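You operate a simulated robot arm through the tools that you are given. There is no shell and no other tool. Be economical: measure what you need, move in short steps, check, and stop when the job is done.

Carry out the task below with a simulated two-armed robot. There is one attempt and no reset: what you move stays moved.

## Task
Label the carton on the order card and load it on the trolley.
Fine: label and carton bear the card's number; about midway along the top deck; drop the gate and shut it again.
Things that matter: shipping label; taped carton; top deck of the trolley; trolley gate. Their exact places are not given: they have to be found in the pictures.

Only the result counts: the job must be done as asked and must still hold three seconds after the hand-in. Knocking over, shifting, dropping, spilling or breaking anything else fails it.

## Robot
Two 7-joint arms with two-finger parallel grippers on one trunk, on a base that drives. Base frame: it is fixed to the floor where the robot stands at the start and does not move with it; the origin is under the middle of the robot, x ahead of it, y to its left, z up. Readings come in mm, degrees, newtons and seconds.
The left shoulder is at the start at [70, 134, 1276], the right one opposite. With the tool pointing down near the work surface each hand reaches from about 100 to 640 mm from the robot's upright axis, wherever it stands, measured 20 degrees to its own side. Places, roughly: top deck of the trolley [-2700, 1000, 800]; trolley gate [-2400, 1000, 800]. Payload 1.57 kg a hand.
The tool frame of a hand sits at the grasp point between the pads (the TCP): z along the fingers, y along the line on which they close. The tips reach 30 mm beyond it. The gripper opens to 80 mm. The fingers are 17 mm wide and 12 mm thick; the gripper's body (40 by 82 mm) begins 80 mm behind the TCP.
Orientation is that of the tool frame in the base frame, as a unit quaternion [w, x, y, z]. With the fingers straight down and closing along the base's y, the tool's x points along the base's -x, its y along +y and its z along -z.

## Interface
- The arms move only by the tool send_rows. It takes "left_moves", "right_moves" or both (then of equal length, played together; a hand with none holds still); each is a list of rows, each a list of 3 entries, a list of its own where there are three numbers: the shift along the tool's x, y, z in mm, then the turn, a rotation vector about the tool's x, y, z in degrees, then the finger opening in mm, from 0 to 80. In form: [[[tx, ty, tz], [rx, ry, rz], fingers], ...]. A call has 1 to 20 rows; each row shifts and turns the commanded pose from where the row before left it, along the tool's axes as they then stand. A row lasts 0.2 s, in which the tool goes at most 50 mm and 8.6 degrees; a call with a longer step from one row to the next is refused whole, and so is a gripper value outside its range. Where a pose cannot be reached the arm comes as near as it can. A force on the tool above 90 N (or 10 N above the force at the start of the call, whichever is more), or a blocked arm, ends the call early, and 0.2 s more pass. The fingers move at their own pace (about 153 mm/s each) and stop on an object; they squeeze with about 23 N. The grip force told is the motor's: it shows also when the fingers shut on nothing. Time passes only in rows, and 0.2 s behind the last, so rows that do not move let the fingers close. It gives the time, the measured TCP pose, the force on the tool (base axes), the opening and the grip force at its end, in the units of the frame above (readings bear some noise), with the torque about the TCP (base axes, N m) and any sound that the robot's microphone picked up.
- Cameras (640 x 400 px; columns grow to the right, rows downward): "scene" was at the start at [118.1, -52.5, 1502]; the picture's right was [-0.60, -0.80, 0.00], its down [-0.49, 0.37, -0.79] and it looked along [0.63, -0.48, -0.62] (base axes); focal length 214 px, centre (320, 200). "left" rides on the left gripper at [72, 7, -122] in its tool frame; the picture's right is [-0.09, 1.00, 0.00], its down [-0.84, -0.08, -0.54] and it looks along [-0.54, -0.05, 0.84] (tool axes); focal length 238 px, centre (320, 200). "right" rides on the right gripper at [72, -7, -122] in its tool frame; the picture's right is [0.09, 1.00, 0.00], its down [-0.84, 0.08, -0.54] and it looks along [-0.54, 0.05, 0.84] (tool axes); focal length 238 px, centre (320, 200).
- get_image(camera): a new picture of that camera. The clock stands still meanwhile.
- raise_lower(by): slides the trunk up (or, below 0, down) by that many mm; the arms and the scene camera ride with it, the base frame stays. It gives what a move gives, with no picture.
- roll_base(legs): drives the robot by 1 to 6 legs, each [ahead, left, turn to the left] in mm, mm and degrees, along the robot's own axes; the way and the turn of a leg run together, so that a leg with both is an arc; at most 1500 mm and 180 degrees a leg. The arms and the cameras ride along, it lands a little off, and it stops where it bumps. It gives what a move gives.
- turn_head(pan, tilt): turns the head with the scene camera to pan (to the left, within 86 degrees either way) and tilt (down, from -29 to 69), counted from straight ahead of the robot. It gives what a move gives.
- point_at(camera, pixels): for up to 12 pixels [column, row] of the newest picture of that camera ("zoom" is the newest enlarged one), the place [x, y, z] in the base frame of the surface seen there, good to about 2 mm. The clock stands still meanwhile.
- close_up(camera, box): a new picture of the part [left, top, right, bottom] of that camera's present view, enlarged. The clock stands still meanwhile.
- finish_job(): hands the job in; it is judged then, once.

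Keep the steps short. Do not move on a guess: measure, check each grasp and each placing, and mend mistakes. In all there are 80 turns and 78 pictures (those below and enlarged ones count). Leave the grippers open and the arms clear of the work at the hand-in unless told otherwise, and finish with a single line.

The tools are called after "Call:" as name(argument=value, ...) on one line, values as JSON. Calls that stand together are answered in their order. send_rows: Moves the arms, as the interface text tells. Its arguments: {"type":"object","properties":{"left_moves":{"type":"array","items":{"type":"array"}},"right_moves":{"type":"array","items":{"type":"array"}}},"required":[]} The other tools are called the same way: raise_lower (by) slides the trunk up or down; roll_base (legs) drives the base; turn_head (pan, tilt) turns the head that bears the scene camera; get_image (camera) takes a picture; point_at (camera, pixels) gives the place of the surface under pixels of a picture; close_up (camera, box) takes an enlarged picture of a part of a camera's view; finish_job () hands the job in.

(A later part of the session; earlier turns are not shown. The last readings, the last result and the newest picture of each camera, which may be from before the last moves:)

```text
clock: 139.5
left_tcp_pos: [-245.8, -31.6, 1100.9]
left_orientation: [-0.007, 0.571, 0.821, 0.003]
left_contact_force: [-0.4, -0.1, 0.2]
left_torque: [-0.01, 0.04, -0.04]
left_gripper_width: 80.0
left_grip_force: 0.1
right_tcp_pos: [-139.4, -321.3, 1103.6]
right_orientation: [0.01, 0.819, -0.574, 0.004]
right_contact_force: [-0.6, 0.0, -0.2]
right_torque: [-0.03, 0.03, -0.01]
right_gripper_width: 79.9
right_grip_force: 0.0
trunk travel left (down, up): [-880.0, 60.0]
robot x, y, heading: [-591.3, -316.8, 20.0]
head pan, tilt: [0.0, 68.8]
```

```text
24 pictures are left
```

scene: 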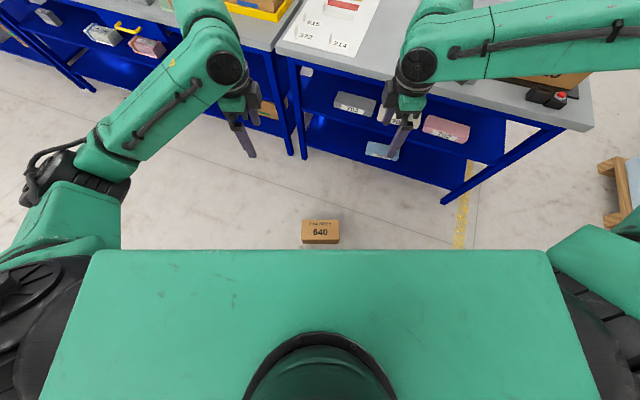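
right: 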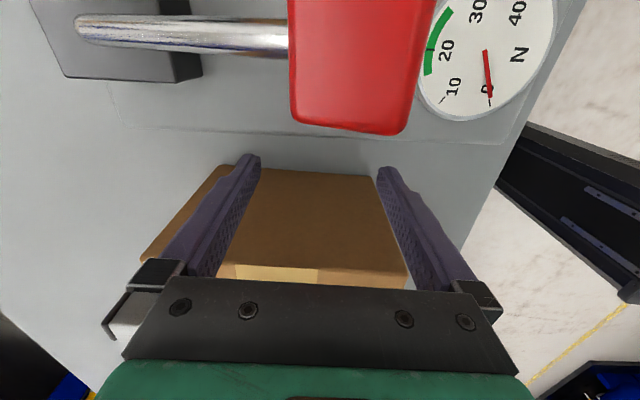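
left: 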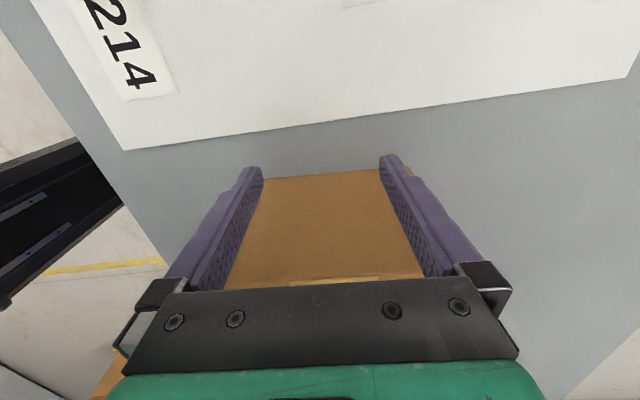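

Call:
raise_lower(by=-400)

Call:
raise_lower(by=-330)

Call:
get_image(camera="scene")

```text
clock: 143.3
left_tcp_pos: [-247.5, -31.9, 700.6]
left_orientation: [-0.007, 0.571, 0.821, 0.003]
left_contact_force: [-0.2, -0.3, 0.6]
left_torque: [0.02, 0.0, 0.01]
left_gripper_width: 79.8
left_grip_force: 0.1
right_tcp_pos: [-141.5, -322.2, 704.8]
right_orientation: [0.007, 0.819, -0.573, 0.004]
right_contact_force: [-0.7, 0.2, 1.1]
right_torque: [-0.01, 0.03, 0.02]
right_gripper_width: 80.1
right_grip_force: 0.0
trunk travel left (down, up): [-480.0, 460.0]
robot x, y, heading: [-587.4, -321.6, 20.0]
head pan, tilt: [0.0, 68.8]
```

```text
clock: 146.5
left_tcp_pos: [-246.7, -31.5, 372.3]
left_orientation: [-0.007, 0.571, 0.821, 0.002]
left_contact_force: [-0.1, 0.8, 0.3]
left_torque: [-0.01, 0.0, -0.02]
left_gripper_width: 80.0
left_grip_force: 0.1
right_tcp_pos: [-141.2, -323.2, 373.7]
right_orientation: [0.007, 0.819, -0.574, 0.005]
right_contact_force: [0.1, -0.1, 0.2]
right_torque: [-0.01, 0.0, 0.02]
right_gripper_width: 80.1
right_grip_force: 0.0
trunk travel left (down, up): [-150.0, 790.0]
robot x, y, heading: [-592.5, -319.4, 19.9]
head pan, tilt: [0.0, 68.8]
```

```text
23 pictures are left
```

scene: 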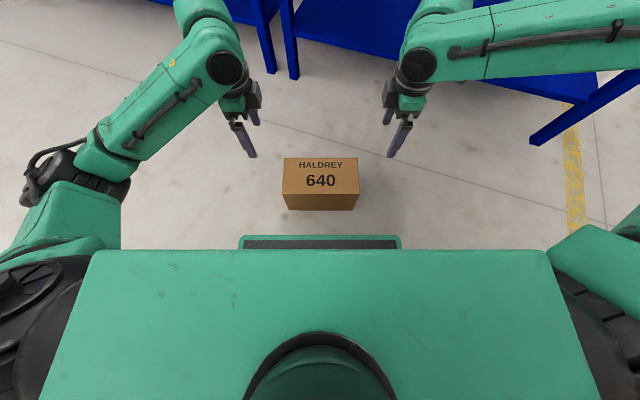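

Now arms down ~148 mm and then the trunk the rest.

Call:
send_rows(left_moves=[[[0, 0, 37], [0, 0, 0], 80], [[0, 0, 37], [0, 0, 0], 80], [[0, 0, 37], [0, 0, 0], 80], [[0, 0, 37], [0, 0, 0], 80], [[0, 0, 0], [0, 0, 0], 80]], right_moves=[[[0, 0, 37], [0, 0, 0], 80], [[0, 0, 37], [0, 0, 0], 80], [[0, 0, 37], [0, 0, 0], 80], [[0, 0, 37], [0, 0, 0], 80], [[0, 0, 0], [0, 0, 0], 80]])

Call:
raise_lower(by=-130)

Call:
get_image(camera="scene")

```text
clock: 147.7
left_tcp_pos: [-248.8, -30.2, 225.7]
left_orientation: [-0.007, 0.572, 0.82, 0.003]
left_contact_force: [-0.6, 0.1, 1.1]
left_torque: [-0.02, 0.0, 0.01]
left_gripper_width: 80.4
left_grip_force: 0.0
right_tcp_pos: [-140.5, -326.4, 228.7]
right_orientation: [0.007, 0.819, -0.573, 0.003]
right_contact_force: [-0.8, -1.1, 0.1]
right_torque: [0.01, 0.01, -0.04]
right_gripper_width: 80.1
right_grip_force: 0.1
right hand out of reach, approached as far as the arm can: row 4
trunk travel left (down, up): [-150.0, 790.0]
robot x, y, heading: [-587.0, -320.8, 20.0]
head pan, tilt: [0.0, 68.8]
```

```text
clock: 149.3
left_tcp_pos: [-248.9, -30.6, 95.8]
left_orientation: [-0.007, 0.572, 0.821, 0.003]
left_contact_force: [-0.2, -0.7, 0.4]
left_torque: [0.01, 0.0, 0.0]
left_gripper_width: 80.0
left_grip_force: 0.1
right_tcp_pos: [-140.8, -327.5, 97.1]
right_orientation: [0.007, 0.819, -0.574, 0.004]
right_contact_force: [0.7, 0.1, 0.5]
right_torque: [-0.04, 0.01, 0.01]
right_gripper_width: 80.1
right_grip_force: 0.1
trunk travel left (down, up): [-20.0, 920.0]
robot x, y, heading: [-588.8, -318.0, 20.2]
head pan, tilt: [0.0, 68.8]
```

```text
22 pictures are left
```

scene: 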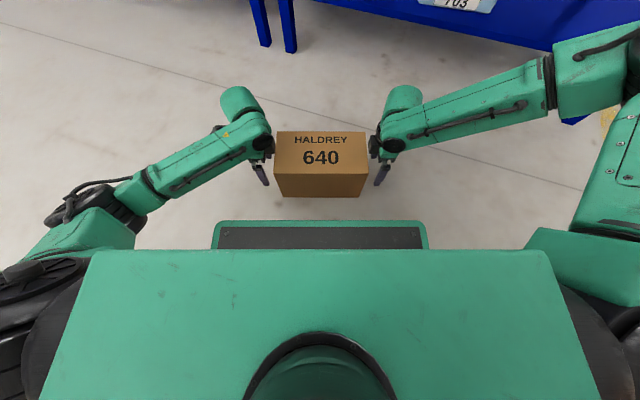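

Right arm is near its limit again; draw hands 45 mm back, drive 45 mm closer, and shift 18 mm of height to the trunk.

Call:
send_rows(left_moves=[[[0, -22, -9], [0, 0, 0], 80], [[0, -23, -9], [0, 0, 0], 80], [[0, 0, 0], [0, 0, 0], 80]], right_moves=[[[0, 22, -9], [0, 0, 0], 80], [[0, 23, -9], [0, 0, 0], 80], [[0, 0, 0], [0, 0, 0], 80]])

Call:
roll_base(legs=[[47, 0, 0]])

Call:
raise_lower(by=-18)

```text
clock: 150.1
left_tcp_pos: [-292.1, -46.7, 113.7]
left_orientation: [-0.007, 0.572, 0.82, 0.003]
left_contact_force: [1.6, -0.3, -0.6]
left_torque: [-0.04, 0.02, 0.03]
left_gripper_width: 79.9
left_grip_force: 0.0
right_tcp_pos: [-184.2, -341.4, 116.5]
right_orientation: [0.007, 0.82, -0.573, 0.004]
right_contact_force: [0.3, 0.5, 0.5]
right_torque: [-0.01, 0.03, -0.03]
right_gripper_width: 80.1
right_grip_force: 0.1
trunk travel left (down, up): [-20.0, 920.0]
robot x, y, heading: [-590.0, -319.4, 20.2]
head pan, tilt: [0.0, 68.8]
```

```text
clock: 151.0
left_tcp_pos: [-247.2, -30.6, 113.9]
left_orientation: [-0.007, 0.571, 0.821, 0.002]
left_contact_force: [-0.7, 0.3, -0.1]
left_torque: [0.0, -0.03, -0.01]
left_gripper_width: 79.9
left_grip_force: 0.0
right_tcp_pos: [-140.3, -325.9, 114.1]
right_orientation: [0.007, 0.819, -0.573, 0.003]
right_contact_force: [0.0, 0.0, -0.6]
right_torque: [0.03, -0.03, -0.01]
right_gripper_width: 80.3
right_grip_force: 0.2
trunk travel left (down, up): [-20.0, 920.0]
robot x, y, heading: [-546.1, -304.8, 20.1]
head pan, tilt: [0.0, 68.8]
```

```text
clock: 151.7
left_tcp_pos: [-247.5, -29.3, 96.7]
left_orientation: [-0.006, 0.571, 0.821, 0.003]
left_contact_force: [0.8, -1.0, 0.2]
left_torque: [-0.01, 0.04, -0.05]
left_gripper_width: 80.0
left_grip_force: 0.1
right_tcp_pos: [-138.2, -326.2, 98.0]
right_orientation: [0.006, 0.819, -0.573, 0.003]
right_contact_force: [0.3, 0.2, -0.8]
right_torque: [0.0, 0.0, -0.02]
right_gripper_width: 79.8
right_grip_force: 0.0
trunk travel left (down, up): [-2.0, 938.0]
robot x, y, heading: [-544.8, -301.1, 20.3]
head pan, tilt: [0.0, 68.8]
```

Hands are centred on the carton. Squeeze in.

Call:
send_rows(left_moves=[[[-12, 0, 0], [0, 0, 0], 80], [[-12, 0, 0], [0, 0, 0], 80], [[-4, 0, 0], [0, 0, 0], 80], [[-2, 0, 0], [0, 0, 0], 80], [[0, 0, 0], [0, 0, 0], 80]], right_moves=[[[-12, 0, 0], [0, 0, 0], 80], [[-12, 0, 0], [0, 0, 0], 80], [[-4, 0, 0], [0, 0, 0], 80], [[-2, 0, 0], [0, 0, 0], 80], [[0, 0, 0], [0, 0, 0], 80]])

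```text
clock: 152.9
left_tcp_pos: [-237.2, -55.0, 95.6]
left_orientation: [-0.012, 0.57, 0.821, 0.006]
left_contact_force: [-20.0, 49.2, 2.5]
left_torque: [-3.19, -1.21, -2.61]
left_gripper_width: 80.0
left_grip_force: 0.0
right_tcp_pos: [-147.9, -301.6, 98.4]
right_orientation: [0.009, 0.818, -0.575, 0.009]
right_contact_force: [15.3, -44.9, 7.5]
right_torque: [2.84, 1.09, 1.78]
right_gripper_width: 80.2
right_grip_force: 0.1
trunk travel left (down, up): [-2.0, 938.0]
robot x, y, heading: [-546.0, -300.5, 20.0]
head pan, tilt: [0.0, 68.8]
```

Torque readings show the contact is at the carton's upper edge only (60 mm above the TCP) – that's why it slipped earlier. Tilt each hand's tips inward 2.5° and re-squeeze, using the torque as guide.

Call:
send_rows(left_moves=[[[2, 0, 0], [0, -1.25, 0], 80], [[0, 0, 0], [0, -1.25, 0], 80], [[-1, 0, 0], [0, 0, 0], 80], [[0, 0, 0], [0, 0, 0], 80]], right_moves=[[[2, 0, 0], [0, -1.25, 0], 80], [[0, 0, 0], [0, -1.25, 0], 80], [[-1, 0, 0], [0, 0, 0], 80], [[0, 0, 0], [0, 0, 0], 80]])

```text
clock: 153.9
left_tcp_pos: [-237.7, -57.3, 95.0]
left_orientation: [0.008, 0.572, 0.82, -0.01]
left_contact_force: [-9.2, 25.1, -0.9]
left_torque: [0.29, 0.11, -1.18]
left_gripper_width: 80.1
left_grip_force: 0.1
right_tcp_pos: [-148.7, -298.7, 96.6]
right_orientation: [-0.003, 0.819, -0.574, -0.011]
right_contact_force: [8.5, -29.1, 3.7]
right_torque: [-0.26, 0.16, 1.43]
right_gripper_width: 80.0
right_grip_force: 0.1
trunk travel left (down, up): [-2.0, 938.0]
robot x, y, heading: [-549.2, -303.9, 20.2]
head pan, tilt: [0.0, 68.8]
```

Contact height is now good; but only the rear fingers bear (torque z). Toe the hands in by 1.2° and squeeze further.

Call:
send_rows(left_moves=[[[0, 0, 0], [0, 0, 1.2], 80], [[-1.5, 0, 0], [0, 0, 0], 80], [[-1, 0, 0], [0, 0, 0], 80], [[0, 0, 0], [0, 0, 0], 80]], right_moves=[[[0, 0, 0], [0, 0, -1.2], 80], [[-1.5, 0, 0], [0, 0, 0], 80], [[-1, 0, 0], [0, 0, 0], 80], [[0, 0, 0], [0, 0, 0], 80]])

```text
clock: 154.9
left_tcp_pos: [-237.0, -56.7, 96.0]
left_orientation: [0.006, 0.578, 0.816, -0.007]
left_contact_force: [-14.8, 37.1, -1.6]
left_torque: [-0.15, 0.02, 2.05]
left_gripper_width: 80.1
left_grip_force: 0.1
right_tcp_pos: [-149.4, -299.9, 97.4]
right_orientation: [-0.001, 0.823, -0.568, -0.009]
right_contact_force: [16.5, -40.8, 9.2]
right_torque: [0.44, -0.32, -2.22]
right_gripper_width: 79.8
right_grip_force: 0.1
trunk travel left (down, up): [-2.0, 938.0]
robot x, y, heading: [-545.5, -302.8, 20.2]
head pan, tilt: [0.0, 68.8]
```

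Call:
send_rows(left_moves=[[[0, 0, 0], [0, 0, -0.55], 80], [[-1.5, 0, 0], [0, 0, 0], 80], [[-1, 0, 0], [0, 0, 0], 80], [[0, 0, 0], [0, 0, 0], 80]], right_moves=[[[0, 0, 0], [0, 0, 0.55], 80], [[-1.5, 0, 0], [0, 0, 0], 80], [[-1, 0, 0], [0, 0, 0], 80], [[0, 0, 0], [0, 0, 0], 80]])

```text
clock: 155.9
left_tcp_pos: [-236.7, -57.4, 96.9]
left_orientation: [0.004, 0.574, 0.819, -0.005]
left_contact_force: [-16.8, 49.3, 1.5]
left_torque: [-0.35, -0.11, 1.18]
left_gripper_width: 79.5
left_grip_force: 0.1
right_tcp_pos: [-149.3, -298.3, 97.2]
right_orientation: [0.0, 0.82, -0.572, -0.007]
right_contact_force: [23.1, -48.2, 8.7]
right_torque: [0.46, 0.08, -1.53]
right_gripper_width: 79.6
right_grip_force: 0.1
trunk travel left (down, up): [-2.0, 938.0]
robot x, y, heading: [-545.4, -303.7, 19.9]
head pan, tilt: [0.0, 68.8]
```

Both fingers share now. Squeeze up to ~75 N and lift 150 mm.

Call:
send_rows(left_moves=[[[-1, 0, 0], [0, 0, -0.25], 80], [[-1, 0, 0], [0, 0, 0], 80], [[0, 0, 0], [0, 0, 0], 80]], right_moves=[[[-1, 0, 0], [0, 0, 0.25], 80], [[-1, 0, 0], [0, 0, 0], 80], [[0, 0, 0], [0, 0, 0], 80]])

Call:
raise_lower(by=150)

Call:
get_image(camera="scene")

```text
clock: 156.7
left_tcp_pos: [-238.9, -56.2, 96.6]
left_orientation: [0.001, 0.573, 0.82, -0.005]
left_contact_force: [-21.9, 57.9, 1.0]
left_torque: [-0.78, -0.27, -0.97]
left_gripper_width: 79.6
left_grip_force: 0.0
right_tcp_pos: [-149.5, -299.0, 97.2]
right_orientation: [0.002, 0.82, -0.573, -0.005]
right_contact_force: [27.5, -60.7, 17.2]
right_torque: [1.26, 0.57, 0.22]
right_gripper_width: 80.0
right_grip_force: 0.1
trunk travel left (down, up): [-2.0, 938.0]
robot x, y, heading: [-544.1, -299.5, 20.1]
head pan, tilt: [0.0, 68.8]
```

```text
clock: 158.4
left_tcp_pos: [-236.7, -56.5, 244.4]
left_orientation: [-0.001, 0.571, 0.821, -0.005]
left_contact_force: [-25.9, 55.5, -5.0]
left_torque: [-0.64, -0.39, -1.9]
left_gripper_width: 79.7
left_grip_force: 0.2
right_tcp_pos: [-149.4, -300.1, 245.0]
right_orientation: [0.004, 0.819, -0.574, -0.007]
right_contact_force: [25.7, -56.6, -0.9]
right_torque: [1.06, 0.57, 0.53]
right_gripper_width: 79.7
right_grip_force: 0.1
trunk travel left (down, up): [-152.0, 788.0]
robot x, y, heading: [-547.4, -300.5, 19.9]
head pan, tilt: [0.0, 68.8]
```

```text
21 pictures are left
```

scene: 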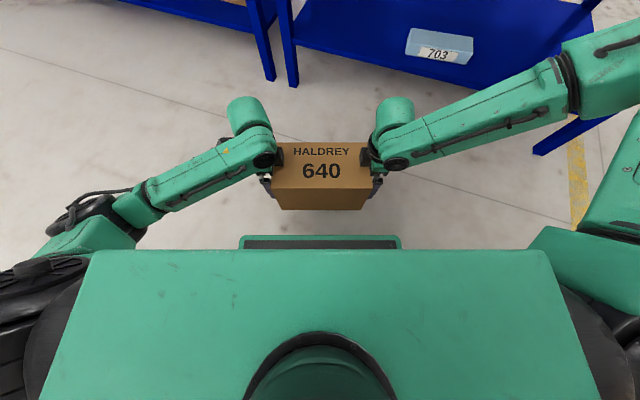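

Firmly held. Now turn the carton upright in the air: both hands tilt about the common axis (fingers from down to forward), moving forward 10 mm per step. First 4 steps, then check forces.

Call:
send_rows(left_moves=[[[0, 10, 0], [-8, 0, 0], 80], [[0, 9.9, 1.4], [-8, 0, 0], 80], [[0, 9.6, 2.8], [-8, 0, 0], 80], [[0, 9.1, 4.1], [-8, 0, 0], 80], [[0, 0, 0], [0, 0, 0], 80]], right_moves=[[[0, -10, 0], [8, 0, 0], 80], [[0, -9.9, 1.4], [8, 0, 0], 80], [[0, -9.6, 2.8], [8, 0, 0], 80], [[0, -9.1, 4.1], [8, 0, 0], 80], [[0, 0, 0], [0, 0, 0], 80]])

```text
clock: 159.6
left_tcp_pos: [-199.0, -42.3, 242.9]
left_orientation: [0.159, 0.548, 0.791, 0.221]
left_contact_force: [-21.3, 55.9, 2.3]
left_torque: [-0.59, 0.14, -3.27]
left_gripper_width: 79.9
left_grip_force: 0.1
right_tcp_pos: [-110.7, -285.8, 243.7]
right_orientation: [-0.225, 0.786, -0.555, 0.152]
right_contact_force: [20.5, -56.9, -7.9]
right_torque: [-0.77, -0.53, 3.06]
right_gripper_width: 80.1
right_grip_force: 0.0
trunk travel left (down, up): [-152.0, 788.0]
robot x, y, heading: [-546.3, -301.9, 20.4]
head pan, tilt: [0.0, 68.8]
```

Still 60 N; contact drifts to the rear fingers, so I toe in slightly while continuing 4 steps.

Call:
send_rows(left_moves=[[[0, 0, 0], [0, -0.8, 0.7], 80], [[0, 8.5, 5.3], [-8, 0, 0], 80], [[0, 7.7, 6.4], [-8, 0, 0], 80], [[-0.5, 6.7, 7.4], [-8, 0, 0], 80], [[0, 5.6, 8.3], [-8, 0, 0], 80], [[0, 0, 0], [0, 0, 0], 80]], right_moves=[[[0, 0, 0], [0, -0.4, -0.7], 80], [[0, -8.5, 5.3], [8, 0, 0], 80], [[0, -7.7, 6.4], [8, 0, 0], 80], [[-0.5, -6.7, 7.4], [8, 0, 0], 80], [[0, -5.6, 8.3], [8, 0, 0], 80], [[0, 0, 0], [0, 0, 0], 80]])

Call:
get_image(camera="scene")

```text
clock: 161.0
left_tcp_pos: [-159.6, -36.8, 246.5]
left_orientation: [0.321, 0.486, 0.696, 0.421]
left_contact_force: [-0.3, 0.0, 0.6]
left_torque: [-0.02, 0.01, -0.01]
left_gripper_width: 79.8
left_grip_force: 0.1
right_tcp_pos: [-62.6, -299.0, 304.4]
right_orientation: [-0.443, 0.697, -0.486, 0.286]
right_contact_force: [-0.1, -0.3, 0.4]
right_torque: [0.02, 0.01, -0.01]
right_gripper_width: 79.7
right_grip_force: 0.1
right hand out of reach, approached as far as the arm can: row 2, 3, 4, 5
trunk travel left (down, up): [-152.0, 788.0]
robot x, y, heading: [-546.0, -300.7, 19.9]
head pan, tilt: [0.0, 68.8]
```

```text
20 pictures are left
```

scene: 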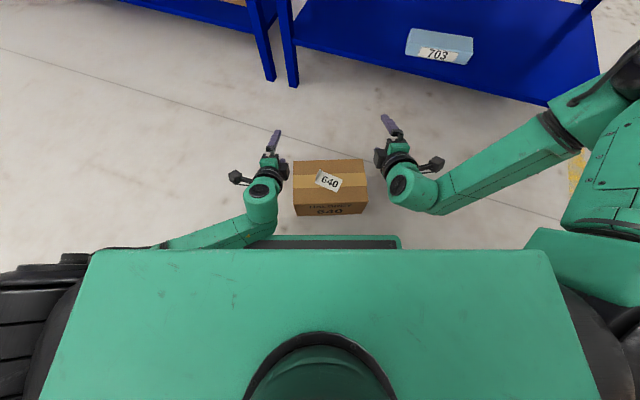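

The right arm ran out of reach and the carton came off – but it landed upright, label on top. Measure it and turn both hands back down, spread apart.

Call:
point_at(camera="scene", pixels=[[295, 162], [361, 161], [366, 203], [296, 204], [330, 182], [321, 170], [340, 190], [297, 212], [364, 211]])

Call:
close_up(camera="scene", box=[280, 145, 380, 225])

Call:
send_rows(left_moves=[[[4, 0, 0], [8, 0.8, -0.7], 80], [[4, 0, 0], [8, 0, 0], 80], [[4, 0, 0], [8, 0, 0], 80], [[4, 0, 0], [8, 0, 0], 80], [[4, 0, 0], [8, 0, 0], 80], [[4, 0, 0], [8, 0, 0], 80], [[4, 0, 0], [8, 0, 0], 80], [[4, 0, 0], [8, 0, 0], 80], [[0, 0, 0], [0, 0, 0], 80]], right_moves=[[[4, 0, 0], [-8, 0.4, 0.7], 80], [[4, 0, 0], [-8, 0, 0], 80], [[4, 0, 0], [-8, 0, 0], 80], [[4, 0, 0], [-8, 0, 0], 80], [[4, 0, 0], [-8, 0, 0], 80], [[4, 0, 0], [-8, 0, 0], 80], [[4, 0, 0], [-8, 0, 0], 80], [[4, 0, 0], [-8, 0, 0], 80], [[0, 0, 0], [0, 0, 0], 80]])

```text
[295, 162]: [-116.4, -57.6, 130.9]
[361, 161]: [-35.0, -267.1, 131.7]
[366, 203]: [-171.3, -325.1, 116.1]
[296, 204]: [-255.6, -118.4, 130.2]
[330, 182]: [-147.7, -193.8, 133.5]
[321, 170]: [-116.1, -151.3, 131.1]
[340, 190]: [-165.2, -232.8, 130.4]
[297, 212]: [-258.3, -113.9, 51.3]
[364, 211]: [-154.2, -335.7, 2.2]
```

```text
5.00 times, centred on (330, 185) of scene
```

zoom: 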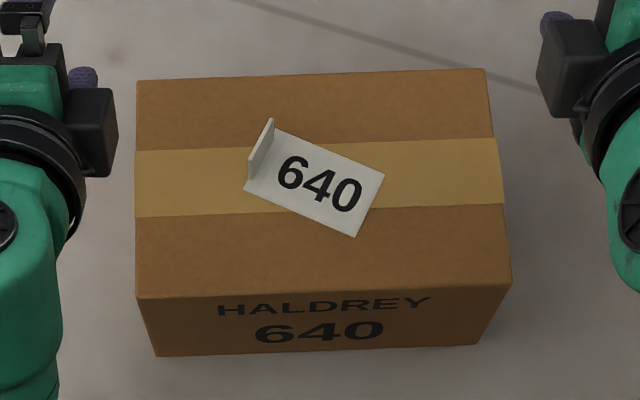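

```text
clock: 163.0
left_tcp_pos: [-169.9, -8.2, 244.3]
left_orientation: [0.014, 0.574, 0.818, -0.013]
left_contact_force: [-0.3, 0.1, 0.7]
left_torque: [0.01, 0.0, -0.02]
left_gripper_width: 79.7
left_grip_force: 0.0
right_tcp_pos: [-52.4, -329.4, 302.0]
right_orientation: [-0.007, 0.821, -0.57, -0.017]
right_contact_force: [-1.6, -0.5, 0.0]
right_torque: [-0.03, 0.03, -0.03]
right_gripper_width: 79.9
right_grip_force: 0.1
trunk travel left (down, up): [-152.0, 788.0]
robot x, y, heading: [-547.1, -303.8, 19.9]
head pan, tilt: [0.0, 68.8]
```

Carton upright at centre (−146, −193), heading ≈21.8°, label attached. Reposition arms and base so the hands straddle it.

Call:
send_rows(left_moves=[[[5, -40, 0], [0, 0, 0], 80], [[5, -39.5, 4], [0, 0, 0], 80], [[0, 0, 0], [0, 0, 0], 80], [[0, 0, 0], [0, 0, 0], 80]], right_moves=[[[-12, 27, 22], [0, 0, 0], 80], [[-12, 27, 20], [0, 0, 0], 80], [[-12, 26.8, 20], [0, 0, 0], 80], [[0, 0, 0], [0, 0, 0], 80]])

Call:
roll_base(legs=[[0, 0, 1.9], [40, -47, 0]])

Call:
get_image(camera="scene")

Call:
point_at(camera="scene", pixels=[[320, 185], [290, 165], [290, 200], [350, 165], [350, 200], [280, 185], [360, 185]])

```text
clock: 164.0
left_tcp_pos: [-246.8, -26.7, 240.6]
left_orientation: [0.015, 0.574, 0.818, -0.013]
left_contact_force: [-0.7, -0.3, 0.9]
left_torque: [-0.02, 0.02, -0.01]
left_gripper_width: 79.9
left_grip_force: 0.1
right_tcp_pos: [-141.0, -322.8, 241.1]
right_orientation: [-0.007, 0.821, -0.57, -0.017]
right_contact_force: [0.7, -0.6, -0.3]
right_torque: [0.01, -0.01, 0.02]
right_gripper_width: 79.7
right_grip_force: 0.1
trunk travel left (down, up): [-152.0, 788.0]
robot x, y, heading: [-548.8, -304.1, 20.0]
head pan, tilt: [0.0, 68.8]
```

```text
clock: 165.4
left_tcp_pos: [-200.5, -45.6, 241.0]
left_orientation: [0.014, 0.561, 0.828, -0.012]
left_contact_force: [-0.3, 0.4, -0.1]
left_torque: [-0.02, 0.0, 0.03]
left_gripper_width: 80.1
left_grip_force: 0.0
right_tcp_pos: [-85.2, -337.7, 240.4]
right_orientation: [-0.006, 0.83, -0.557, -0.017]
right_contact_force: [0.7, 0.1, 0.6]
right_torque: [0.02, -0.01, -0.02]
right_gripper_width: 80.3
right_grip_force: 0.0
trunk travel left (down, up): [-152.0, 788.0]
robot x, y, heading: [-490.3, -334.2, 21.8]
head pan, tilt: [0.0, 68.8]
```

```text
18 pictures are left
```

scene: 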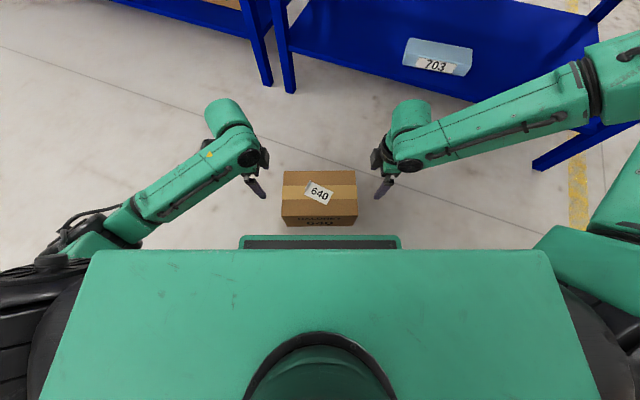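

```text
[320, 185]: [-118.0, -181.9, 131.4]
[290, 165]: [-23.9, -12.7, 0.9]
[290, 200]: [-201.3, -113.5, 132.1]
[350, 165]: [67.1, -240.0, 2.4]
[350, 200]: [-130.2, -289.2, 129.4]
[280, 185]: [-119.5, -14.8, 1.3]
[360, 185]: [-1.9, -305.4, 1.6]
```

Hands straddle it exactly. Lower the trunk and squeeze.

Call:
raise_lower(by=-150)

Call:
send_rows(left_moves=[[[-12, 0, 0], [0, 0, 0], 80], [[-12, 0, 0], [0, 0, 0], 80], [[-4, 0, 0], [0, 0, 0], 80], [[-2, 0, 0], [0, 0, 0], 80], [[-1.5, 0, 0], [0, 0, 0], 80], [[-1.5, 0, 0], [0, 0, 0], 80], [[0, 0, 0], [0, 0, 0], 80]], right_moves=[[[-12, 0, 0], [0, 0, 0], 80], [[-12, 0, 0], [0, 0, 0], 80], [[-4, 0, 0], [0, 0, 0], 80], [[-2, 0, 0], [0, 0, 0], 80], [[-1.5, 0, 0], [0, 0, 0], 80], [[-1.5, 0, 0], [0, 0, 0], 80], [[0, 0, 0], [0, 0, 0], 80]])

```text
clock: 167.1
left_tcp_pos: [-201.6, -45.5, 89.9]
left_orientation: [0.015, 0.561, 0.828, -0.012]
left_contact_force: [-0.6, 0.9, 0.6]
left_torque: [0.0, -0.02, 0.01]
left_gripper_width: 80.1
left_grip_force: 0.1
right_tcp_pos: [-86.3, -337.6, 90.7]
right_orientation: [-0.007, 0.831, -0.557, -0.017]
right_contact_force: [0.7, 0.4, 0.4]
right_torque: [-0.02, -0.01, 0.03]
right_gripper_width: 80.0
right_grip_force: 0.1
trunk travel left (down, up): [-2.0, 938.0]
robot x, y, heading: [-491.2, -330.8, 21.9]
head pan, tilt: [0.0, 68.8]
```

```text
clock: 168.7
left_tcp_pos: [-189.6, -69.1, 90.3]
left_orientation: [0.007, 0.558, 0.829, -0.008]
left_contact_force: [-17.2, 44.6, -4.2]
left_torque: [0.71, -0.5, -0.2]
left_gripper_width: 79.9
left_grip_force: 0.1
right_tcp_pos: [-95.6, -309.6, 90.3]
right_orientation: [-0.003, 0.829, -0.559, -0.011]
right_contact_force: [20.9, -41.6, 8.7]
right_torque: [0.09, 0.07, 0.06]
right_gripper_width: 80.1
right_grip_force: 0.1
trunk travel left (down, up): [-2.0, 938.0]
robot x, y, heading: [-489.2, -335.1, 21.6]
head pan, tilt: [0.0, 68.8]
```

Contact is balanced with almost no torque. Squeeze ~30 N more, then lift.

Call:
send_rows(left_moves=[[[-1, 0, 0], [0, 0, 0], 80], [[-1, 0, 0], [0, 0, 0], 80], [[-0.7, 0, 0], [0, 0, 0], 80], [[0, 0, 0], [0, 0, 0], 80]], right_moves=[[[-1, 0, 0], [0, 0, 0], 80], [[-1, 0, 0], [0, 0, 0], 80], [[-0.7, 0, 0], [0, 0, 0], 80], [[0, 0, 0], [0, 0, 0], 80]])

Call:
raise_lower(by=60)

```text
clock: 169.7
left_tcp_pos: [-190.6, -70.2, 92.0]
left_orientation: [0.005, 0.557, 0.831, -0.006]
left_contact_force: [-22.0, 60.4, -2.4]
left_torque: [-0.57, -0.18, -0.85]
left_gripper_width: 80.1
left_grip_force: 0.1
right_tcp_pos: [-96.3, -310.9, 90.4]
right_orientation: [0.0, 0.829, -0.559, -0.007]
right_contact_force: [30.9, -58.4, 17.2]
right_torque: [0.71, 0.59, 1.02]
right_gripper_width: 80.2
right_grip_force: 0.1
trunk travel left (down, up): [-2.0, 938.0]
robot x, y, heading: [-489.4, -328.0, 21.8]
head pan, tilt: [0.0, 68.8]
```

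```text
clock: 170.7
left_tcp_pos: [-190.5, -71.3, 150.6]
left_orientation: [0.003, 0.558, 0.83, -0.008]
left_contact_force: [-25.7, 56.5, -5.2]
left_torque: [-0.06, -0.2, -1.45]
left_gripper_width: 80.0
left_grip_force: 0.0
right_tcp_pos: [-96.8, -311.5, 148.7]
right_orientation: [0.002, 0.829, -0.559, -0.009]
right_contact_force: [26.2, -56.2, -1.4]
right_torque: [0.68, 0.51, 0.34]
right_gripper_width: 80.1
right_grip_force: 0.1
trunk travel left (down, up): [-62.0, 878.0]
robot x, y, heading: [-490.0, -335.2, 22.1]
head pan, tilt: [0.0, 68.8]
```

Held well. I drive with the carton low over the floor; first the turn, then across, with readings between.

Call:
roll_base(legs=[[0, 0, 79], [0, 0, 79]])

Call:
roll_base(legs=[[450, 0, 0], [0, -655, 0], [0, -655, 0]])

Call:
turn_head(pan=0, tilt=50)

Call:
get_image(camera="scene")

```text
clock: 177.9
left_tcp_pos: [-867.5, -453.9, 150.5]
left_orientation: [0.007, -0.703, 0.711, 0.002]
left_contact_force: [-0.5, -61.2, -3.8]
left_torque: [0.25, 0.03, -1.04]
left_gripper_width: 79.2
left_grip_force: 0.1
right_tcp_pos: [-859.8, -195.5, 148.2]
right_orientation: [0.01, 0.712, 0.702, 0.001]
right_contact_force: [1.0, 61.8, -1.7]
right_torque: [-0.74, -0.04, 0.69]
right_gripper_width: 80.1
right_grip_force: 0.1
trunk travel left (down, up): [-62.0, 878.0]
robot x, y, heading: [-488.1, -331.6, 179.0]
head pan, tilt: [0.0, 68.8]
```

```text
clock: 187.1
left_tcp_pos: [-1267.4, 873.4, 150.3]
left_orientation: [0.007, -0.695, 0.719, 0.001]
left_contact_force: [-1.9, -18.3, -2.5]
left_torque: [0.17, 0.09, -0.87]
left_gripper_width: 79.4
left_grip_force: 0.1
right_tcp_pos: [-1252.9, 1131.2, 148.3]
right_orientation: [0.009, 0.72, 0.694, 0.002]
right_contact_force: [1.9, 18.2, 0.4]
right_torque: [-0.2, 0.03, 0.93]
right_gripper_width: 80.2
right_grip_force: 0.0
trunk travel left (down, up): [-62.0, 878.0]
robot x, y, heading: [-889.8, 991.3, 177.6]
head pan, tilt: [0.0, 68.8]
```

```text
clock: 187.9
left_tcp_pos: [-1267.8, 873.7, 150.7]
left_orientation: [0.007, -0.695, 0.719, 0.001]
left_contact_force: [1.1, -3.8, 0.4]
left_torque: [0.02, 0.0, -0.13]
left_gripper_width: 80.0
left_grip_force: 0.0
right_tcp_pos: [-1253.1, 1130.7, 148.5]
right_orientation: [0.009, 0.72, 0.694, 0.001]
right_contact_force: [1.2, 3.7, -0.5]
right_torque: [-0.01, 0.03, 0.2]
right_gripper_width: 80.1
right_grip_force: 0.1
trunk travel left (down, up): [-62.0, 878.0]
robot x, y, heading: [-889.4, 988.7, 177.7]
head pan, tilt: [0.0, 50.0]
```

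```text
17 pictures are left
```

scene: 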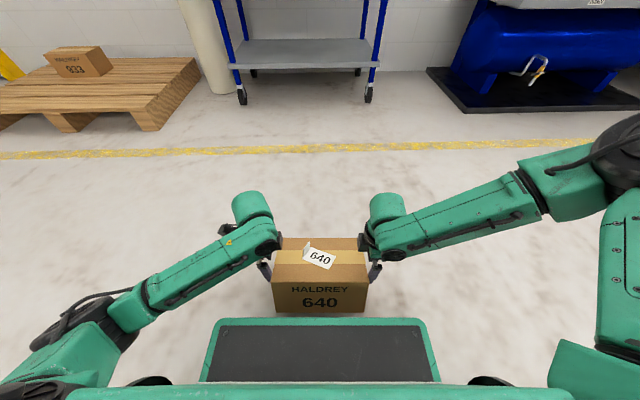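

The squeeze has fallen to 4 N – the carton is slipping back. Measure where it is.

Call:
point_at(camera="scene", pixels=[[320, 275], [280, 275], [360, 275], [285, 245], [355, 245], [320, 300], [276, 282], [365, 282]])

Call:
close_up(camera="scene", box=[240, 215, 400, 325])

```text
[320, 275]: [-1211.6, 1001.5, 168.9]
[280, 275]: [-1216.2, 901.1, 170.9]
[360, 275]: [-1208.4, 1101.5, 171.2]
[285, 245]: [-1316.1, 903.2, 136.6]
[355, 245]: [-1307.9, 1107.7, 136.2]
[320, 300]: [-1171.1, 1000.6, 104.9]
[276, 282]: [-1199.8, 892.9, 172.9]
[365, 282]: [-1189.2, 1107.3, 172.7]
```

```text
3.64 times, centred on (320, 270) of scene
```

zoom: 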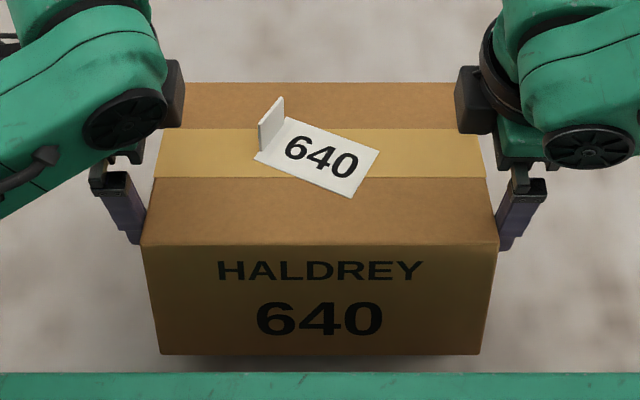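

The far lower edge already touches the floor and the carton is pitched ~16°. Set it down, open the hands sideways, and look.

Call:
raise_lower(by=-58)

Call:
send_rows(left_moves=[[[5, 0, 0], [0, 0, 0], 80], [[10, 0, 0], [0, 0, 0], 80], [[10, 0, 0], [0, 0, 0], 80], [[0, 0, 0], [0, 0, 0], 80]], right_moves=[[[5, 0, 0], [0, 0, 0], 80], [[10, 0, 0], [0, 0, 0], 80], [[10, 0, 0], [0, 0, 0], 80], [[0, 0, 0], [0, 0, 0], 80]])

Call:
get_image(camera="scene")

Call:
point_at(camera="scene", pixels=[[295, 245], [345, 245], [320, 250], [320, 260], [290, 270], [350, 270], [290, 280], [350, 280], [280, 290], [360, 290], [275, 300], [365, 300]])

```text
clock: 188.9
left_tcp_pos: [-1266.0, 873.1, 90.9]
left_orientation: [0.008, -0.695, 0.719, 0.002]
left_contact_force: [-0.3, -5.5, -0.4]
left_torque: [0.03, 0.07, -0.27]
left_gripper_width: 79.8
left_grip_force: 0.1
right_tcp_pos: [-1253.5, 1131.2, 91.1]
right_orientation: [0.009, 0.72, 0.694, 0.002]
right_contact_force: [-0.5, 4.9, -2.6]
right_torque: [-0.01, 0.11, 0.22]
right_gripper_width: 79.9
right_grip_force: 0.1
trunk travel left (down, up): [-4.0, 936.0]
robot x, y, heading: [-885.7, 989.7, 177.8]
head pan, tilt: [0.0, 50.0]
```

```text
clock: 189.9
left_tcp_pos: [-1267.9, 848.0, 91.1]
left_orientation: [0.009, -0.695, 0.719, 0.002]
left_contact_force: [0.7, -0.7, -0.2]
left_torque: [0.02, -0.01, 0.0]
left_gripper_width: 79.8
left_grip_force: 0.0
right_tcp_pos: [-1252.0, 1157.1, 91.5]
right_orientation: [0.009, 0.72, 0.694, 0.001]
right_contact_force: [0.7, 0.4, 0.3]
right_torque: [0.0, 0.01, 0.0]
right_gripper_width: 80.0
right_grip_force: 0.1
trunk travel left (down, up): [-4.0, 936.0]
robot x, y, heading: [-885.6, 988.4, 177.8]
head pan, tilt: [0.0, 50.0]
```

```text
15 pictures are left
```

scene: 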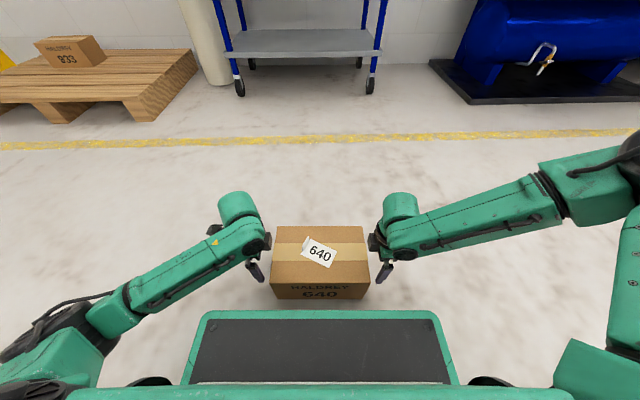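

```text
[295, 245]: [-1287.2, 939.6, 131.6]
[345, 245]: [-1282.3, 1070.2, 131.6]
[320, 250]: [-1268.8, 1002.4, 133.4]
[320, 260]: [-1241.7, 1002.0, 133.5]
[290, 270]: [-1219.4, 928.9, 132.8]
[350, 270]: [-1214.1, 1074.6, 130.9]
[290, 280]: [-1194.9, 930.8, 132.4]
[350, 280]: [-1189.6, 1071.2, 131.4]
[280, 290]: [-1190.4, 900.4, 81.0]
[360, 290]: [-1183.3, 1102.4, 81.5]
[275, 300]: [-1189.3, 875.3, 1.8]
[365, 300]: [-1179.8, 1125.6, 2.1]
```

It settled upright, centred between the hands (centre ≈(−1265, 1001)). Re-grip 16 mm further forward to bear under its centre, squeeze ~75 N, lift 60 and drive on.

Call:
send_rows(left_moves=[[[-5, 16, 0], [0, 0, 0.15], 80], [[-12, 0, 0], [0, 0, 0], 80], [[-10, 0, 0], [0, 0, 0], 80], [[-3, 0, 0], [0, 0, 0], 80], [[-1.5, 0, 0], [0, 0, 0], 80], [[-1.5, 0, 0], [0, 0, 0], 80], [[-1.5, 0, 0], [0, 0, 0], 80], [[0, 0, 0], [0, 0, 0], 80]], right_moves=[[[-5, -16, 0], [0, 0, -0.15], 80], [[-12, 0, 0], [0, 0, 0], 80], [[-10, 0, 0], [0, 0, 0], 80], [[-3, 0, 0], [0, 0, 0], 80], [[-1.5, 0, 0], [0, 0, 0], 80], [[-1.5, 0, 0], [0, 0, 0], 80], [[-1.5, 0, 0], [0, 0, 0], 80], [[0, 0, 0], [0, 0, 0], 80]])

Call:
raise_lower(by=70)

Call:
roll_base(legs=[[600, 15, 2.2]])

```text
clock: 191.7
left_tcp_pos: [-1283.0, 874.9, 92.0]
left_orientation: [0.0, -0.695, 0.719, -0.008]
left_contact_force: [1.8, -72.7, 4.7]
left_torque: [2.41, -0.11, -3.53]
left_gripper_width: 80.3
left_grip_force: 0.1
right_tcp_pos: [-1266.2, 1135.8, 90.7]
right_orientation: [0.004, 0.721, 0.692, 0.011]
right_contact_force: [-6.5, 72.5, -1.0]
right_torque: [-2.58, -0.02, 1.06]
right_gripper_width: 79.8
right_grip_force: 0.0
right hand out of reach, approached as far as the arm can: row 7
trunk travel left (down, up): [-4.0, 936.0]
robot x, y, heading: [-885.1, 985.0, 177.7]
head pan, tilt: [0.0, 50.0]
```

```text
clock: 192.8
left_tcp_pos: [-1283.2, 875.8, 159.9]
left_orientation: [0.001, -0.696, 0.718, -0.01]
left_contact_force: [4.9, -71.3, -4.2]
left_torque: [2.34, 0.17, -3.35]
left_gripper_width: 79.9
left_grip_force: 0.0
right_tcp_pos: [-1267.2, 1135.2, 159.4]
right_orientation: [0.003, 0.721, 0.693, 0.012]
right_contact_force: [-5.2, 71.5, -2.3]
right_torque: [-2.63, -0.16, 1.07]
right_gripper_width: 80.0
right_grip_force: 0.0
trunk travel left (down, up): [-74.0, 866.0]
robot x, y, heading: [-882.8, 987.0, 177.8]
head pan, tilt: [0.0, 50.0]
```

```text
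clock: 196.2
left_tcp_pos: [-1888.7, 850.3, 161.4]
left_orientation: [-0.001, 0.712, -0.702, 0.009]
left_contact_force: [5.6, -70.9, -3.3]
left_torque: [2.32, 0.2, -3.2]
left_gripper_width: 79.9
left_grip_force: 0.0
right_tcp_pos: [-1884.9, 1110.9, 159.6]
right_orientation: [0.003, 0.704, 0.71, 0.013]
right_contact_force: [-5.2, 71.6, -2.7]
right_torque: [-2.58, -0.16, 1.4]
right_gripper_width: 79.4
right_grip_force: 0.1
trunk travel left (down, up): [-74.0, 866.0]
robot x, y, heading: [-1501.4, 983.7, -179.4]
head pan, tilt: [0.0, 50.0]
```

Force steady at 71 N. Raise 800 mm and drive the carton over the deck.

Call:
raise_lower(by=400)

Call:
raise_lower(by=400)

Call:
roll_base(legs=[[665, 0, -0.5]])

Call:
get_image(camera="scene")

Call:
point_at(camera="scene", pixels=[[320, 245], [290, 245], [350, 245], [320, 270], [290, 290], [350, 290], [320, 300], [240, 240], [420, 240], [320, 320], [320, 220]])

```text
clock: 200.0
left_tcp_pos: [-1888.9, 851.1, 561.0]
left_orientation: [-0.002, 0.712, -0.702, 0.009]
left_contact_force: [0.6, 0.0, 0.5]
left_torque: [-0.03, 0.0, 0.0]
left_gripper_width: 80.0
left_grip_force: 0.1
right_tcp_pos: [-1884.1, 1110.0, 559.4]
right_orientation: [0.003, 0.705, 0.709, 0.013]
right_contact_force: [0.2, 0.5, 0.1]
right_torque: [0.02, 0.01, 0.0]
right_gripper_width: 80.1
right_grip_force: 0.1
trunk travel left (down, up): [-474.0, 466.0]
robot x, y, heading: [-1499.2, 982.4, -179.3]
head pan, tilt: [0.0, 50.0]
```

```text
clock: 203.8
left_tcp_pos: [-1889.0, 851.5, 962.0]
left_orientation: [-0.002, 0.711, -0.703, 0.009]
left_contact_force: [-0.9, 0.0, 0.3]
left_torque: [0.05, 0.02, 0.0]
left_gripper_width: 79.8
left_grip_force: 0.0
right_tcp_pos: [-1884.9, 1110.9, 959.8]
right_orientation: [0.003, 0.705, 0.709, 0.013]
right_contact_force: [-0.2, -0.2, -0.4]
right_torque: [0.0, 0.01, -0.04]
right_gripper_width: 80.2
right_grip_force: 0.2
trunk travel left (down, up): [-874.0, 66.0]
robot x, y, heading: [-1498.8, 980.9, -179.6]
head pan, tilt: [0.0, 50.0]
```

```text
clock: 204.9
left_tcp_pos: [-1911.1, 851.4, 962.5]
left_orientation: [0.0, 0.712, -0.702, 0.009]
left_contact_force: [-0.4, 0.3, -0.9]
left_torque: [0.04, -0.01, -0.01]
left_gripper_width: 79.9
left_grip_force: 0.1
right_tcp_pos: [-1906.6, 1110.0, 960.6]
right_orientation: [0.003, 0.705, 0.71, 0.011]
right_contact_force: [-0.4, -1.1, 0.7]
right_torque: [-0.02, 0.0, -0.02]
right_gripper_width: 80.0
right_grip_force: 0.0
trunk travel left (down, up): [-874.0, 66.0]
robot x, y, heading: [-1522.6, 983.0, -179.8]
head pan, tilt: [0.0, 50.0]
stopped in leg 1: the robot was blocked; the commanded pose is now the measured one
```

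```text
14 pictures are left
```

scene: 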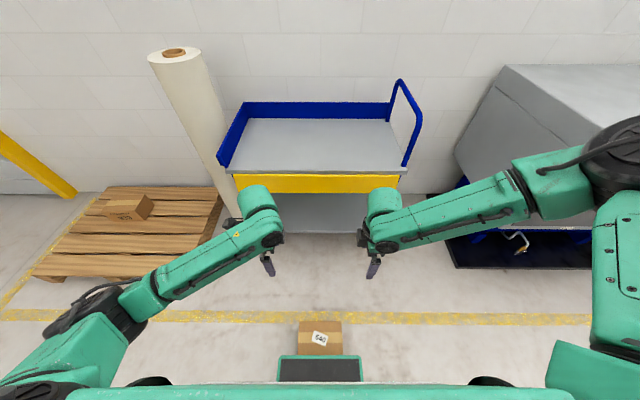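

```text
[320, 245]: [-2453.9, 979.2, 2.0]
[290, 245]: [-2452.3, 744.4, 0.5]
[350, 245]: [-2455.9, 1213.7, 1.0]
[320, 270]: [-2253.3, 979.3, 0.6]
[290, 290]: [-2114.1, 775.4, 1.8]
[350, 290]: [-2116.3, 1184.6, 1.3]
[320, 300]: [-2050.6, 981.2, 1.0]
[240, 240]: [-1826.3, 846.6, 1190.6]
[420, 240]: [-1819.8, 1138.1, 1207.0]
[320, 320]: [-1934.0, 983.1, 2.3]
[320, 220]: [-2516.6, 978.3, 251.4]
```

The grip crept off again during the lift; the carton is upright on the floor just ahead of the base. Spread hands, back 92 mm, lower fully, and measure.

Call:
send_rows(left_moves=[[[14, 0, 0], [0, 0, 0], 80], [[14, 0, 0], [0, 0, 0], 80], [[0, 0, 0], [0, 0, 0], 80]], right_moves=[[[14, 0, 0], [0, 0, 0], 80], [[14, 0, 0], [0, 0, 0], 80], [[0, 0, 0], [0, 0, 0], 80]])

Call:
roll_base(legs=[[-92, 0, 0]])

Call:
raise_lower(by=-400)

Call:
raise_lower(by=-400)

Call:
raise_lower(by=-70)

Call:
get_image(camera="scene")

Call:
point_at(camera="scene", pixels=[[295, 245], [345, 245], [285, 255], [355, 255], [275, 262], [365, 262], [290, 280], [350, 280], [280, 290], [360, 290], [320, 235], [320, 228]])

```text
clock: 205.7
left_tcp_pos: [-1916.6, 823.9, 961.2]
left_orientation: [-0.002, 0.712, -0.702, 0.01]
left_contact_force: [-0.6, 0.3, 1.0]
left_torque: [0.0, -0.03, 0.01]
left_gripper_width: 80.0
left_grip_force: 0.0
right_tcp_pos: [-1909.9, 1139.2, 960.0]
right_orientation: [0.004, 0.705, 0.709, 0.013]
right_contact_force: [1.0, 0.3, 0.2]
right_torque: [-0.04, 0.01, -0.01]
right_gripper_width: 79.8
right_grip_force: 0.0
trunk travel left (down, up): [-874.0, 66.0]
robot x, y, heading: [-1526.3, 982.3, -179.7]
head pan, tilt: [0.0, 50.0]
```

```text
clock: 206.8
left_tcp_pos: [-1824.5, 823.5, 960.0]
left_orientation: [-0.002, 0.712, -0.702, 0.01]
left_contact_force: [-0.3, -0.7, -0.4]
left_torque: [0.04, -0.02, 0.02]
left_gripper_width: 80.2
left_grip_force: 0.1
right_tcp_pos: [-1820.1, 1139.3, 958.0]
right_orientation: [0.005, 0.704, 0.71, 0.014]
right_contact_force: [-0.7, 0.1, -0.6]
right_torque: [0.0, -0.04, -0.03]
right_gripper_width: 80.3
right_grip_force: 0.2
trunk travel left (down, up): [-874.0, 66.0]
robot x, y, heading: [-1430.0, 986.2, -179.6]
head pan, tilt: [0.0, 50.0]
```

```text
clock: 210.6
left_tcp_pos: [-1822.6, 824.9, 561.1]
left_orientation: [-0.001, 0.712, -0.702, 0.009]
left_contact_force: [-1.1, -0.2, -0.3]
left_torque: [-0.01, 0.0, -0.01]
left_gripper_width: 79.8
left_grip_force: 0.0
right_tcp_pos: [-1816.4, 1139.3, 560.4]
right_orientation: [0.003, 0.705, 0.71, 0.013]
right_contact_force: [0.0, 0.4, 0.6]
right_torque: [0.0, 0.04, 0.0]
right_gripper_width: 79.7
right_grip_force: 0.1
trunk travel left (down, up): [-474.0, 466.0]
robot x, y, heading: [-1431.0, 988.4, -179.7]
head pan, tilt: [0.0, 50.0]
```

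```text
clock: 214.4
left_tcp_pos: [-1822.5, 824.9, 161.1]
left_orientation: [-0.001, 0.713, -0.702, 0.009]
left_contact_force: [-0.7, -0.5, 0.0]
left_torque: [0.0, -0.02, 0.0]
left_gripper_width: 80.3
left_grip_force: 0.2
right_tcp_pos: [-1816.2, 1139.1, 159.8]
right_orientation: [0.003, 0.704, 0.71, 0.012]
right_contact_force: [-0.2, 0.5, 0.1]
right_torque: [0.02, -0.01, -0.02]
right_gripper_width: 79.9
right_grip_force: 0.1
trunk travel left (down, up): [-74.0, 866.0]
robot x, y, heading: [-1428.5, 983.6, -179.7]
head pan, tilt: [0.0, 50.0]
```

```text
clock: 215.5
left_tcp_pos: [-1821.3, 823.0, 91.4]
left_orientation: [-0.001, 0.713, -0.701, 0.008]
left_contact_force: [-0.1, 0.6, 1.3]
left_torque: [0.01, 0.0, -0.04]
left_gripper_width: 79.7
left_grip_force: 0.0
right_tcp_pos: [-1816.1, 1139.2, 89.9]
right_orientation: [0.003, 0.704, 0.71, 0.013]
right_contact_force: [-0.7, 0.7, 0.4]
right_torque: [0.01, 0.03, -0.04]
right_gripper_width: 80.0
right_grip_force: 0.2
trunk travel left (down, up): [-4.0, 936.0]
robot x, y, heading: [-1433.2, 982.5, -179.2]
head pan, tilt: [0.0, 50.0]
```

```text
13 pictures are left
```

scene: 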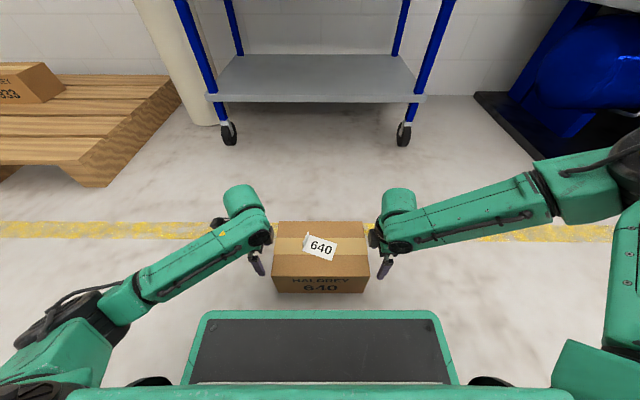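

```text
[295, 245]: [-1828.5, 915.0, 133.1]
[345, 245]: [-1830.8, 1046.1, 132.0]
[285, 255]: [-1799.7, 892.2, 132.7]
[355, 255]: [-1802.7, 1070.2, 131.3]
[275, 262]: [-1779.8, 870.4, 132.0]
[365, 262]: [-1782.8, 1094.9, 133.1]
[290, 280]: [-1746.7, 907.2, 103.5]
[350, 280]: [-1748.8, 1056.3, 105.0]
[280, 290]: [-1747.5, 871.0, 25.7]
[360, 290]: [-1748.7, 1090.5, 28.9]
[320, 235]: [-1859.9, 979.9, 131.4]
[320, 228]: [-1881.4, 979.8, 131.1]
```

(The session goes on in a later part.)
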